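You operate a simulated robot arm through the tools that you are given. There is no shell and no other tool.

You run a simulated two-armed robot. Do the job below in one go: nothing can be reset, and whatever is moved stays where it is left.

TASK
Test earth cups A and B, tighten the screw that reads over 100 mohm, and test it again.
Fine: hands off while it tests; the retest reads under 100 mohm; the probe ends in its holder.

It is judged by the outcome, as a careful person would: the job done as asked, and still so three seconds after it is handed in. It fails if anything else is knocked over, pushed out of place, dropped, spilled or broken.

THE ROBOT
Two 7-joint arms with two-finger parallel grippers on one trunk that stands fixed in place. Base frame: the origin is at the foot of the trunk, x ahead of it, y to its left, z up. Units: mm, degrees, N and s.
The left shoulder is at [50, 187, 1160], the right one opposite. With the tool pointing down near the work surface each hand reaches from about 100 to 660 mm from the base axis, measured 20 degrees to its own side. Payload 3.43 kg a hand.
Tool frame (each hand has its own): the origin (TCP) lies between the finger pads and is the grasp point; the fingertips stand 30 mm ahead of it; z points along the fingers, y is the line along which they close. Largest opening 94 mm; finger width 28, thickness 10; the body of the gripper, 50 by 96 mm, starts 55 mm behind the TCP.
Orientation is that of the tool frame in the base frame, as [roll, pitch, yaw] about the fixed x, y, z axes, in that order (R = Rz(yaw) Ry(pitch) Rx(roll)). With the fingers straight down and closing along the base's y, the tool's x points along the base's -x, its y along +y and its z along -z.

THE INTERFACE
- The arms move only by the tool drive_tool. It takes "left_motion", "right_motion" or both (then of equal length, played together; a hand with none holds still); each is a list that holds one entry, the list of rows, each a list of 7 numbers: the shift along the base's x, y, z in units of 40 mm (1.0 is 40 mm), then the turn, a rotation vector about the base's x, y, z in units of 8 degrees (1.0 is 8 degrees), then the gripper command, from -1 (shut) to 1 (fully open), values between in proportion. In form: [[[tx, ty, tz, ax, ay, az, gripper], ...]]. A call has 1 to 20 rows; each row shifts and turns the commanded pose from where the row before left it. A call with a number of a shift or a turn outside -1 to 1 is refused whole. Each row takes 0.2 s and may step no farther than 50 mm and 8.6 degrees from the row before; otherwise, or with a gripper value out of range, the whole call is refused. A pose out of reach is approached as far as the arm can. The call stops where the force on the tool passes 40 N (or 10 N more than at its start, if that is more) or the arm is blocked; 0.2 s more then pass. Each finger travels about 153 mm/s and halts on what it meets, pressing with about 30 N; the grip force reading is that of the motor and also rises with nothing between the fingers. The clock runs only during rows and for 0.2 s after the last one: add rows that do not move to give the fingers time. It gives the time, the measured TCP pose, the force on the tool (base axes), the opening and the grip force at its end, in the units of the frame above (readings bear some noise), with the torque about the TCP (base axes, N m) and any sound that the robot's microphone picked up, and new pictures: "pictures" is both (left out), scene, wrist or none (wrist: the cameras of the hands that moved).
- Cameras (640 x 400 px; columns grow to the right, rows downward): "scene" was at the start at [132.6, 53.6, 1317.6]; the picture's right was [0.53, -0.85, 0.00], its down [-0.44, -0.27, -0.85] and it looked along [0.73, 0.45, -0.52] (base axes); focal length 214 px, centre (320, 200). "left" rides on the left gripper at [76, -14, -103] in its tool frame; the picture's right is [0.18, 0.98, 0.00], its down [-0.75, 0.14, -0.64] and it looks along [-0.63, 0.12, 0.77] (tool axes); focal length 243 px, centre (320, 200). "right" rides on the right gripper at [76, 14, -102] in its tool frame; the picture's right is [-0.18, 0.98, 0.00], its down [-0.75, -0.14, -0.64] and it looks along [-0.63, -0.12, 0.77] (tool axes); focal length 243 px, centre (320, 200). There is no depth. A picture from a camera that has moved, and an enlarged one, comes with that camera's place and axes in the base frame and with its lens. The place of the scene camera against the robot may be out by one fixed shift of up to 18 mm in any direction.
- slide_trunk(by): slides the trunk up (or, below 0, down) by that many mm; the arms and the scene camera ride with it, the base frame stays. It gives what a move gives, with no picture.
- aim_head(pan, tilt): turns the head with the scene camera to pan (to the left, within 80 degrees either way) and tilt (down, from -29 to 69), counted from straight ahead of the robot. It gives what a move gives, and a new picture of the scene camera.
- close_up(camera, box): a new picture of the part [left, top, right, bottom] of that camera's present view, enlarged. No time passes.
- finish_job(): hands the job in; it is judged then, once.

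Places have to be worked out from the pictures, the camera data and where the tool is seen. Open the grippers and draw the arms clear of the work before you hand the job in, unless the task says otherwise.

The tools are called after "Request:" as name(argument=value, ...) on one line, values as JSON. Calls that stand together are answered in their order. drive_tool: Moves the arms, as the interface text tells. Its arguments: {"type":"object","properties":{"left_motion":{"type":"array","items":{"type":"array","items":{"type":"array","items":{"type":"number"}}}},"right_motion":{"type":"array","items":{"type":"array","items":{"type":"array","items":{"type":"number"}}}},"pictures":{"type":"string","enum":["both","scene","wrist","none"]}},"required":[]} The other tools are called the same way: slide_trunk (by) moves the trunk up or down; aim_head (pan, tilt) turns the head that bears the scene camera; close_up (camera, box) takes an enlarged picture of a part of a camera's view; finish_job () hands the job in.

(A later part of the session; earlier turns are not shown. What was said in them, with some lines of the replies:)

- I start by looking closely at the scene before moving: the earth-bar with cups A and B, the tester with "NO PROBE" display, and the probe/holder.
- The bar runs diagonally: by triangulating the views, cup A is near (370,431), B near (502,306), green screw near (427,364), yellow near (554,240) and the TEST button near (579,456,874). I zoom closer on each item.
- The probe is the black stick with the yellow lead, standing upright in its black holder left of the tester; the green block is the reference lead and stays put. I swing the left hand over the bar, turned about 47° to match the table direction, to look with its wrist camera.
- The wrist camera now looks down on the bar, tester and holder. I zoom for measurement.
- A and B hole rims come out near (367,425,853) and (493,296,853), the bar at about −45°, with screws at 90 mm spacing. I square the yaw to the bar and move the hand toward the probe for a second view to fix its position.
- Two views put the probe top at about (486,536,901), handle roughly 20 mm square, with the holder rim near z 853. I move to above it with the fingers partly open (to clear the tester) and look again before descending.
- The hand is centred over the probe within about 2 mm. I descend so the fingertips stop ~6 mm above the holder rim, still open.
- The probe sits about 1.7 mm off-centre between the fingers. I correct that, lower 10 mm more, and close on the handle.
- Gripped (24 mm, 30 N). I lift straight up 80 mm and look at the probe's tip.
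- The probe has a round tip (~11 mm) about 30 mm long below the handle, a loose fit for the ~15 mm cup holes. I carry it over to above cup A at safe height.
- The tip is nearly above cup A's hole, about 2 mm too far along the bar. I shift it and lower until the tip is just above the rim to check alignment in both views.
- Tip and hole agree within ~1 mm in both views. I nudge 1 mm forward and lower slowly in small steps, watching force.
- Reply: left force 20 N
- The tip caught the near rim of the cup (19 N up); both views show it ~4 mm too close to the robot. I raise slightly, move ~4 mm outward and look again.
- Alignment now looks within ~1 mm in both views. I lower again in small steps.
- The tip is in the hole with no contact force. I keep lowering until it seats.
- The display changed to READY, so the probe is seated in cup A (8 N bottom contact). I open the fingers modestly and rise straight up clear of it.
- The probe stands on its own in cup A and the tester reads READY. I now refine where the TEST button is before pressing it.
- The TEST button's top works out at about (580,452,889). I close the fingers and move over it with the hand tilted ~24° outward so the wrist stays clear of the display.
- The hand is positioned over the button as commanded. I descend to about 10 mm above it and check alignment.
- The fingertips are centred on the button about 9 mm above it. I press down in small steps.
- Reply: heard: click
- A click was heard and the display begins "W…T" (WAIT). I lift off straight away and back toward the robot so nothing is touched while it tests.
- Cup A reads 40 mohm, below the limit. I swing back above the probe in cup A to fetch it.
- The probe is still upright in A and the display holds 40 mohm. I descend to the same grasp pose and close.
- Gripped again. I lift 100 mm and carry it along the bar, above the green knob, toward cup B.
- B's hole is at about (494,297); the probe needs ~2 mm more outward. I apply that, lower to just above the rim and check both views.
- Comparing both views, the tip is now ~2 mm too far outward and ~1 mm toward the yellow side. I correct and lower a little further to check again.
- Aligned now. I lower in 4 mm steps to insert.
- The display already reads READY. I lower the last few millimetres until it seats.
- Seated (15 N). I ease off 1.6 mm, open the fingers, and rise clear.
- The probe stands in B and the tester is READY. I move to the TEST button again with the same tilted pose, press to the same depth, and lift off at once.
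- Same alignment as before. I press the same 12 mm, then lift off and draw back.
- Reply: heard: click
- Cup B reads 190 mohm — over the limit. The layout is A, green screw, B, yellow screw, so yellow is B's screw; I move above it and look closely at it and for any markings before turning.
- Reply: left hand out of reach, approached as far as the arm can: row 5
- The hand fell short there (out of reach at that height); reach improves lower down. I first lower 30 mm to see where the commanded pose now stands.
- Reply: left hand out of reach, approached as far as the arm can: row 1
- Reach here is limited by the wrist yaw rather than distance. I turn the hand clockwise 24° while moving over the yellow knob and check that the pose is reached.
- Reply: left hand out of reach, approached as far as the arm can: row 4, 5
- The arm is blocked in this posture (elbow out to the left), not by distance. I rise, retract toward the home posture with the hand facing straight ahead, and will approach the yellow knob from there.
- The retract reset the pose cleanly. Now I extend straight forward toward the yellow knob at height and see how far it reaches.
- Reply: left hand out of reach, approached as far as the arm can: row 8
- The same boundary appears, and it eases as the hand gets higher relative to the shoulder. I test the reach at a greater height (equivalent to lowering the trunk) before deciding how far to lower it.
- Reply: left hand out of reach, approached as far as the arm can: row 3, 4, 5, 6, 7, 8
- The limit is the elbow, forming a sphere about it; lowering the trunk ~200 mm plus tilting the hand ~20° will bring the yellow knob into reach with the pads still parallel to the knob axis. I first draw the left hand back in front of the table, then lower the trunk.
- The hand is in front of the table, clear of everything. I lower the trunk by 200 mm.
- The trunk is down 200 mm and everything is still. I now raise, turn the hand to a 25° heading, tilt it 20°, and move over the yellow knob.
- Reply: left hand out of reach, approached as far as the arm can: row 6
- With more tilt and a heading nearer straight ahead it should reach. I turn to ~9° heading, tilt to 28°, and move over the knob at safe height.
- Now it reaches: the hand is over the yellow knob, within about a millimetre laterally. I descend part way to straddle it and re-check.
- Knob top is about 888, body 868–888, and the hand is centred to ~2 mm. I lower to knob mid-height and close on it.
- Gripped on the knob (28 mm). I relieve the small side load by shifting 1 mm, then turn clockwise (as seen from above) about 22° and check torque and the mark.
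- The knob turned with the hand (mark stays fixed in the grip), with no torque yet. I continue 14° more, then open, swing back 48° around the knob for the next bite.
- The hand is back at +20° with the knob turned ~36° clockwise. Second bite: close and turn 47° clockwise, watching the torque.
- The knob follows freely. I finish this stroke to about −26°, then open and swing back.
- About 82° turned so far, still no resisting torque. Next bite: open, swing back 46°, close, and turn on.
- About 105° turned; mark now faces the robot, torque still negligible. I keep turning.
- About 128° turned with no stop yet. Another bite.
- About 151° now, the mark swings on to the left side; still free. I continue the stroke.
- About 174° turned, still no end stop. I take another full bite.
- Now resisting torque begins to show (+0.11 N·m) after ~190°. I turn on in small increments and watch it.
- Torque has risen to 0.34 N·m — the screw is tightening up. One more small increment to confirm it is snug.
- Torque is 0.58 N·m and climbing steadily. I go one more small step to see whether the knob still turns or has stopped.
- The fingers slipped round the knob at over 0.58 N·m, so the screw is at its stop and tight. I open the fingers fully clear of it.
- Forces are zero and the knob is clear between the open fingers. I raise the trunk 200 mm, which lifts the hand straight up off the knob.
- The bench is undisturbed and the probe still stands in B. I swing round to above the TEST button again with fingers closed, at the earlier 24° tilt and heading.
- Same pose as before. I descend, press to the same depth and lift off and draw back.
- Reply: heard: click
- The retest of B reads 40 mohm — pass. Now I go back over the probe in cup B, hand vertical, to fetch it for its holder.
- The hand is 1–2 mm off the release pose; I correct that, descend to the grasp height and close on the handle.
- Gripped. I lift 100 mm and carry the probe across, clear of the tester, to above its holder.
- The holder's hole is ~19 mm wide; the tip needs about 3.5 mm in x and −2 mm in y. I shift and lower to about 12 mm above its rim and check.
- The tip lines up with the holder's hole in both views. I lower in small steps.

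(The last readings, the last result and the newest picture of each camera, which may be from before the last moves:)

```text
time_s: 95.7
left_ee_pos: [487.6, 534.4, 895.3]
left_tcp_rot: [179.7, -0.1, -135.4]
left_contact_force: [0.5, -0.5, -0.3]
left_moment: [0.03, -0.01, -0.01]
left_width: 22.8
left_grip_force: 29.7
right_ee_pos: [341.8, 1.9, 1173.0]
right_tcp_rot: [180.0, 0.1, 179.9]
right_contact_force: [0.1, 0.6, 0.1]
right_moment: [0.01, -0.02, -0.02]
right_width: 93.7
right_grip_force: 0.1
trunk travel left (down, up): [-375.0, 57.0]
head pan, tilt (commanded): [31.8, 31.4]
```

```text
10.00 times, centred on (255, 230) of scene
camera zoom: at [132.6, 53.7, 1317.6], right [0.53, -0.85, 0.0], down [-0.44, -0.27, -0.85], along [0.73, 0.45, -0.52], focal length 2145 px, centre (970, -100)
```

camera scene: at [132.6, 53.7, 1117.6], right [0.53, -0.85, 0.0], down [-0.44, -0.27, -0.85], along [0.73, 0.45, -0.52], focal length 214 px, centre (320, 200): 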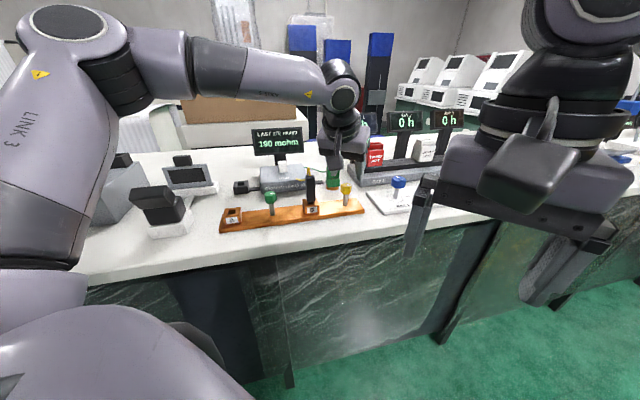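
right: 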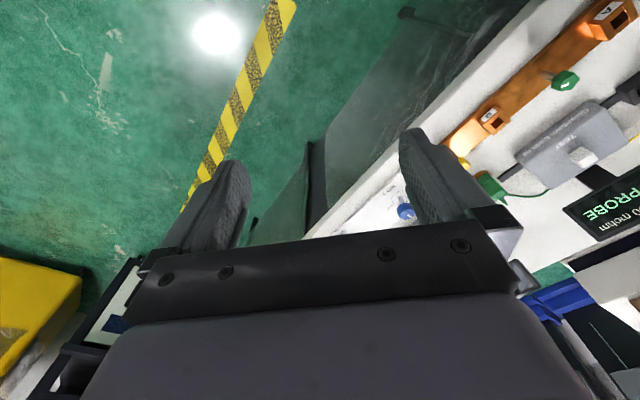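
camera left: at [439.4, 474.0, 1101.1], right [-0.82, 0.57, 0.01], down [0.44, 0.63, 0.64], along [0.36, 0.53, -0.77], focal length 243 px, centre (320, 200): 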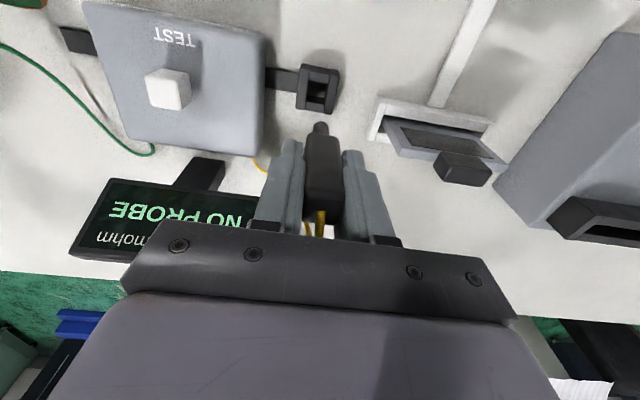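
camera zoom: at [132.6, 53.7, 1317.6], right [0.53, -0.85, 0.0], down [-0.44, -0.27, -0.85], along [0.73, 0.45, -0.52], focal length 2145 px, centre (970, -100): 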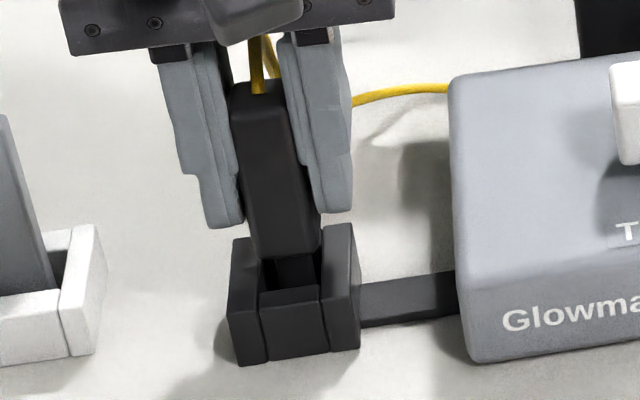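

The tip is inside with no force. I lower the last ~10 mm to seat it.

Request:
drive_tool(left_motion=[[[0, 0, -0.1, 0, 0, 0, -1], [0, 0, -0.07, 0, 0, 0, -1], [0, 0, -0.06, 0, 0, 0, -1], [0, 0, 0, 0, 0, 0, -1]]], pictures="none")

Request:
close_up(camera="left", box=[270, 70, 370, 170])

Request:
close_up(camera="scene", box=[235, 210, 275, 250])

```text
time_s: 96.7
left_ee_pos: [487.8, 535.0, 889.7]
left_tcp_rot: [179.8, 0.3, -135.4]
left_contact_force: [-2.4, 3.5, 19.1]
left_moment: [0.4, 0.37, 0.02]
left_width: 22.4
left_grip_force: 29.7
right_ee_pos: [340.6, 1.0, 1174.7]
right_tcp_rot: [179.8, 0.1, 180.0]
right_contact_force: [0.2, -0.5, -0.4]
right_moment: [0.03, 0.02, -0.02]
right_width: 93.6
right_grip_force: 0.1
trunk travel left (down, up): [-375.0, 57.0]
head pan, tilt (commanded): [31.8, 31.4]
```

```text
4.00 times, centred on (320, 120) of left
camera zoom: at [443.2, 471.6, 991.1], right [-0.82, 0.57, 0.0], down [0.44, 0.62, 0.65], along [0.37, 0.53, -0.76], focal length 970 px, centre (320, 520)
```

zoom: 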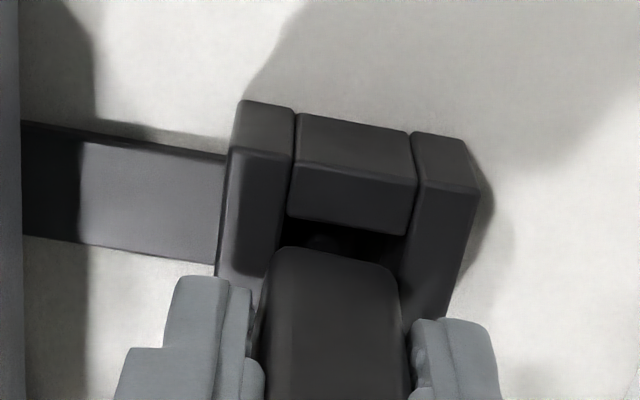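

```text
10.00 times, centred on (255, 230) of scene
camera zoom: at [130.8, 52.1, 1318.1], right [0.53, -0.85, 0.0], down [-0.44, -0.27, -0.85], along [0.73, 0.45, -0.52], focal length 2145 px, centre (970, -100)
```

zoom: 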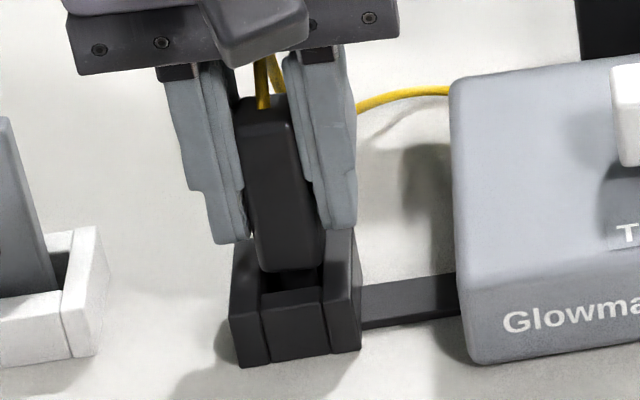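

It bottoms out (19 N), as seated. I ease off 2 mm, open the fingers and rise straight up.

Request:
drive_tool(left_motion=[[[0, 0, 0.05, 0, 0, 0, -1], [0, 0, 0, 0, 0, 0, -0.4], [0, 0, 0, 0, 0, 0, 0], [0, 0, 0, 0, 0, 0, 0.05], [0, 0, 0.2, 0, 0, 0, 0.05], [0, 0, 0.5, 0, 0, 0, 0.05], [0, 0, 0.8, 0, 0, 0, 0.05], [0, 0, 0.8, 0, 0, 0, 0.05], [0, 0, 0.8, 0, 0, 0, 0.05], [0, 0, 0, 0, 0, 0, 0.05]]], pictures="both")

Request:
close_up(camera="scene", box=[220, 170, 320, 270])

Request:
close_up(camera="left", box=[220, 60, 420, 240])

```text
time_s: 98.9
left_ee_pos: [488.1, 535.5, 1010.7]
left_tcp_rot: [179.7, 0.0, -135.3]
left_contact_force: [0.5, -0.1, -0.9]
left_moment: [0.04, 0.01, 0.0]
left_width: 49.4
left_grip_force: 0.1
right_ee_pos: [342.2, 0.5, 1173.3]
right_tcp_rot: [179.9, 0.0, 180.0]
right_contact_force: [-0.8, -0.5, -0.2]
right_moment: [-0.02, 0.0, 0.01]
right_width: 94.1
right_grip_force: 0.0
trunk travel left (down, up): [-375.0, 57.0]
head pan, tilt (commanded): [31.8, 31.4]
camera scene: at [132.7, 53.8, 1317.5], right [0.53, -0.85, 0.0], down [-0.44, -0.27, -0.85], along [0.73, 0.45, -0.52], focal length 214 px, centre (320, 200)
camera left: at [443.7, 472.6, 1113.1], right [-0.82, 0.57, 0.01], down [0.44, 0.63, 0.64], along [0.36, 0.53, -0.77], focal length 243 px, centre (320, 200)
```

scene: 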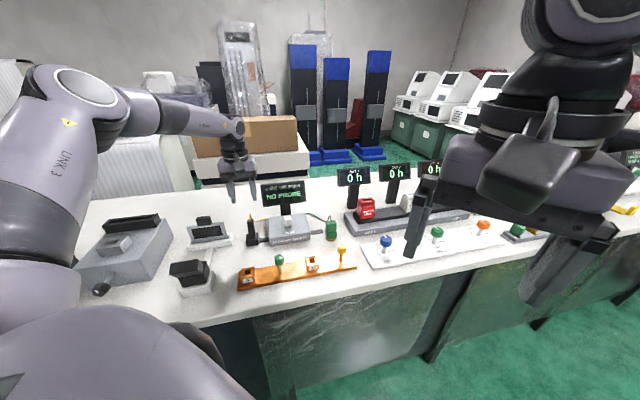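
left: 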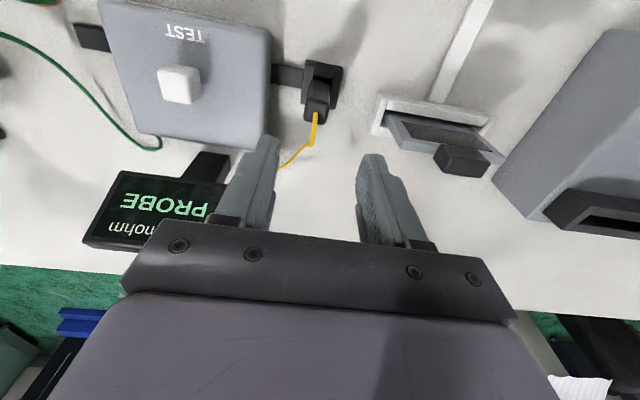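

```text
4.00 times, centred on (270, 220) of scene
camera zoom: at [132.7, 53.8, 1317.5], right [0.53, -0.85, 0.0], down [-0.44, -0.27, -0.85], along [0.73, 0.45, -0.52], focal length 858 px, centre (520, 120)
```

zoom: 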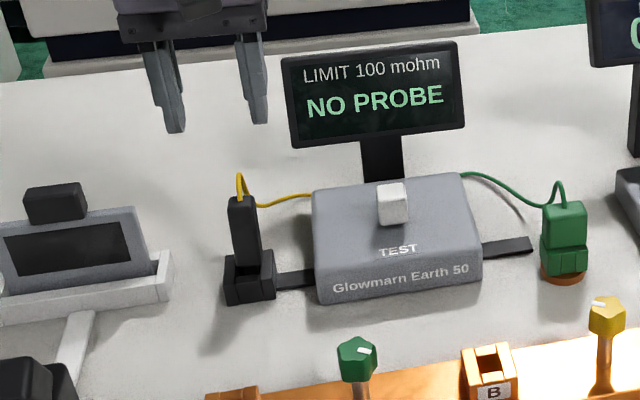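

```text
2.22 times, centred on (320, 150) of left
camera zoom: at [443.7, 472.6, 1113.1], right [-0.82, 0.57, 0.01], down [0.44, 0.63, 0.64], along [0.36, 0.53, -0.77], focal length 539 px, centre (320, 311)
```

zoom: 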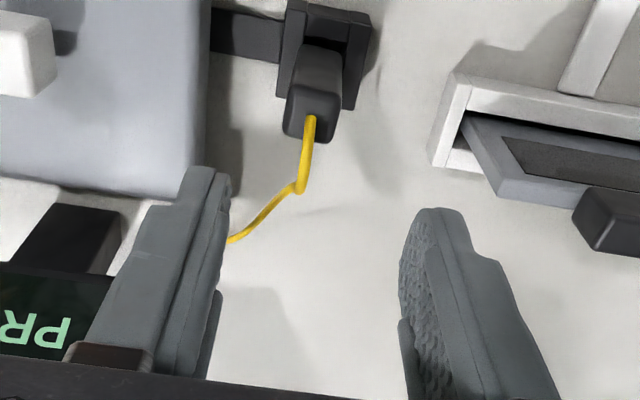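

The probe stands upright in its holder and the tester shows NO PROBE, as at the start. I draw the left arm back to its starting pose with the gripper open.

Request:
drive_tool(left_motion=[[[0, 0, 0.8, 0, 0, 0, 0.05], [-0.739, -0.7, 0.35, 0, 0, -0.508, 0.05], [-0.739, -0.7, 0.35, 0, 0, -0.508, 0.05], [-0.739, -0.7, 0.35, 0, 0, -0.508, 0.5], [-0.739, -0.7, 0.35, 0, 0, -0.508, 1], [-0.739, -0.7, 0.35, 0, 0, -0.508, 1], [-0.739, -0.7, 0.35, 0, 0, -0.508, 1], [-0.739, -0.7, 0.35, 0, 0, -0.508, 1], [-0.739, -0.7, 0.35, 0, 0, -0.508, 1], [-0.739, -0.7, 0.35, 0, 0, -0.508, 1], [-0.739, -0.7, 0.35, 0, 0, -0.508, 1], [-0.739, -0.7, 0.35, 0, 0, -0.508, 1], [0, 0, 0, 0, 0, 0, 1], [0, 0, 0, 0, 0, 0, 1]]], pictures="both")

Request:
close_up(camera="scene", box=[220, 170, 380, 300])

Request:
close_up(camera="scene", box=[235, 195, 285, 250])

```text
time_s: 101.9
left_ee_pos: [162.4, 227.5, 1198.9]
left_tcp_rot: [179.6, 0.0, 179.8]
left_contact_force: [-0.6, 0.1, 0.0]
left_moment: [0.01, -0.03, -0.03]
left_width: 93.9
left_grip_force: 0.1
right_ee_pos: [340.9, 0.6, 1174.1]
right_tcp_rot: [179.9, 0.0, 179.9]
right_contact_force: [-0.5, -0.4, -0.2]
right_moment: [0.02, 0.0, -0.03]
right_width: 93.9
right_grip_force: 0.0
trunk travel left (down, up): [-375.0, 57.0]
head pan, tilt (commanded): [31.8, 31.4]
camera scene: at [132.5, 53.5, 1317.6], right [0.53, -0.85, 0.0], down [-0.44, -0.27, -0.85], along [0.73, 0.45, -0.52], focal length 214 px, centre (320, 200)
camera left: at [85.7, 212.6, 1300.4], right [-0.18, 0.98, 0.01], down [0.75, 0.14, 0.64], along [0.63, 0.12, -0.77], focal length 243 px, centre (320, 200)
```

scene: 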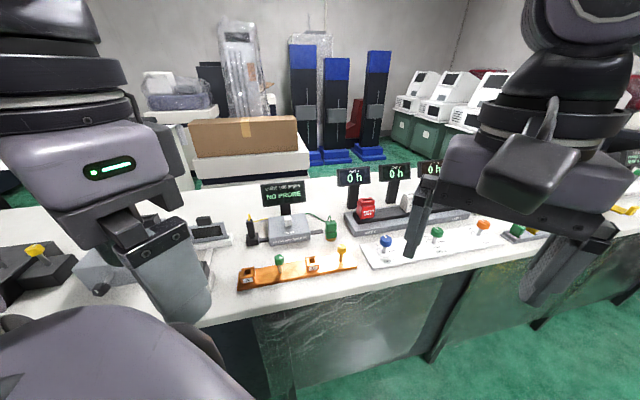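
left: 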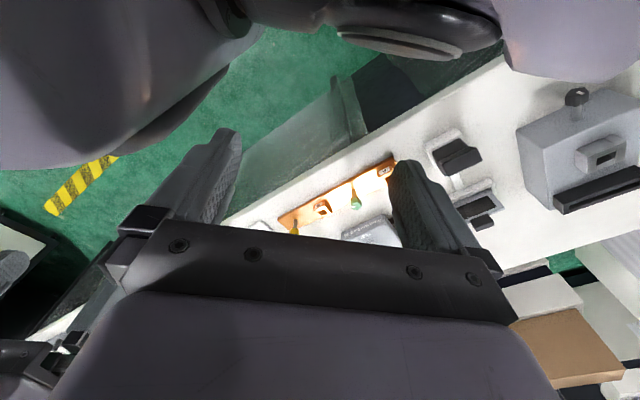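

```text
3.08 times, centred on (300, 235) of scene
camera zoom: at [132.5, 53.5, 1317.6], right [0.53, -0.85, 0.0], down [-0.44, -0.27, -0.85], along [0.73, 0.45, -0.52], focal length 660 px, centre (382, 92)
```

zoom: 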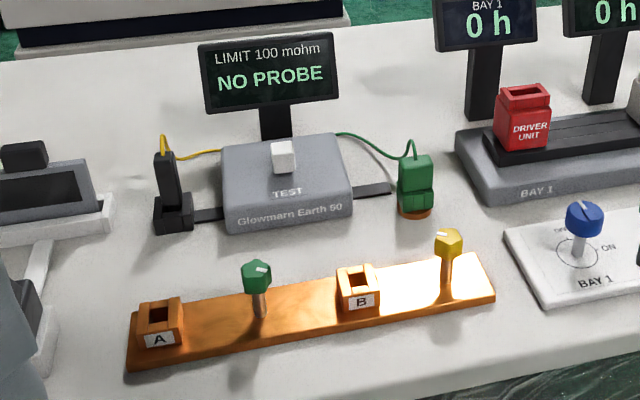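

```text
7.27 times, centred on (260, 222) of scene
camera zoom: at [132.5, 53.5, 1317.6], right [0.53, -0.85, 0.0], down [-0.44, -0.27, -0.85], along [0.73, 0.45, -0.52], focal length 1560 px, centre (756, 36)
```

zoom: 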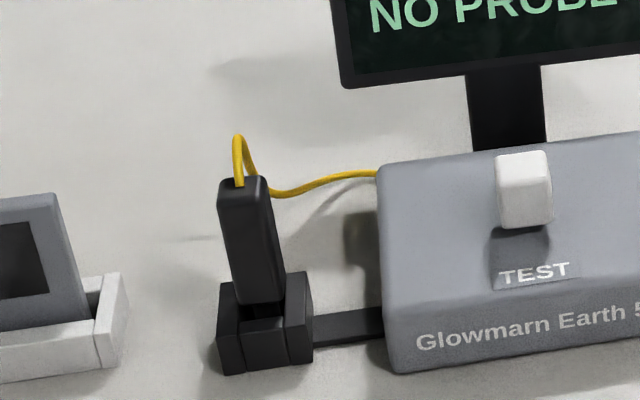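

Everything is in place: A read 40 mohm, B read 190 then 40 mohm after tightening its yellow screw. The probe is back in its holder, both arms are clear and both grippers open. I hand the job in.

Request:
finish_job()

```text
The job is handed in.
```

The job is done and handed in. Cup B's screw was loose; after tightening, it retests at 40 mohm, under the 100 mohm limit.

| Cup | First test | After tightening | Retest |
|---|---|---|---|
| A | 40 mohm | not needed | not needed |
| B | 190 mohm | yellow screw turned clockwise about 190° until it stopped | 40 mohm |

- **Which screw:** the screws carry no cup labels. I took yellow as B's because it sits just right of B, as green does of A. The drop from 190 to 40 mohm bears that out.
- **Hands off:** for each test I let go of the probe, pressed TEST, and lifted the hand off the button straight away.
- **Rough contact:** on the first insertion into cup A the tip caught the cup's rim with about 19 N. I saw no damage from it.
- **End state:** the probe stands in its holder and the display shows NO PROBE, as it did at the start. Both arms are drawn back with grippers open, and nothing else on the bench was moved.
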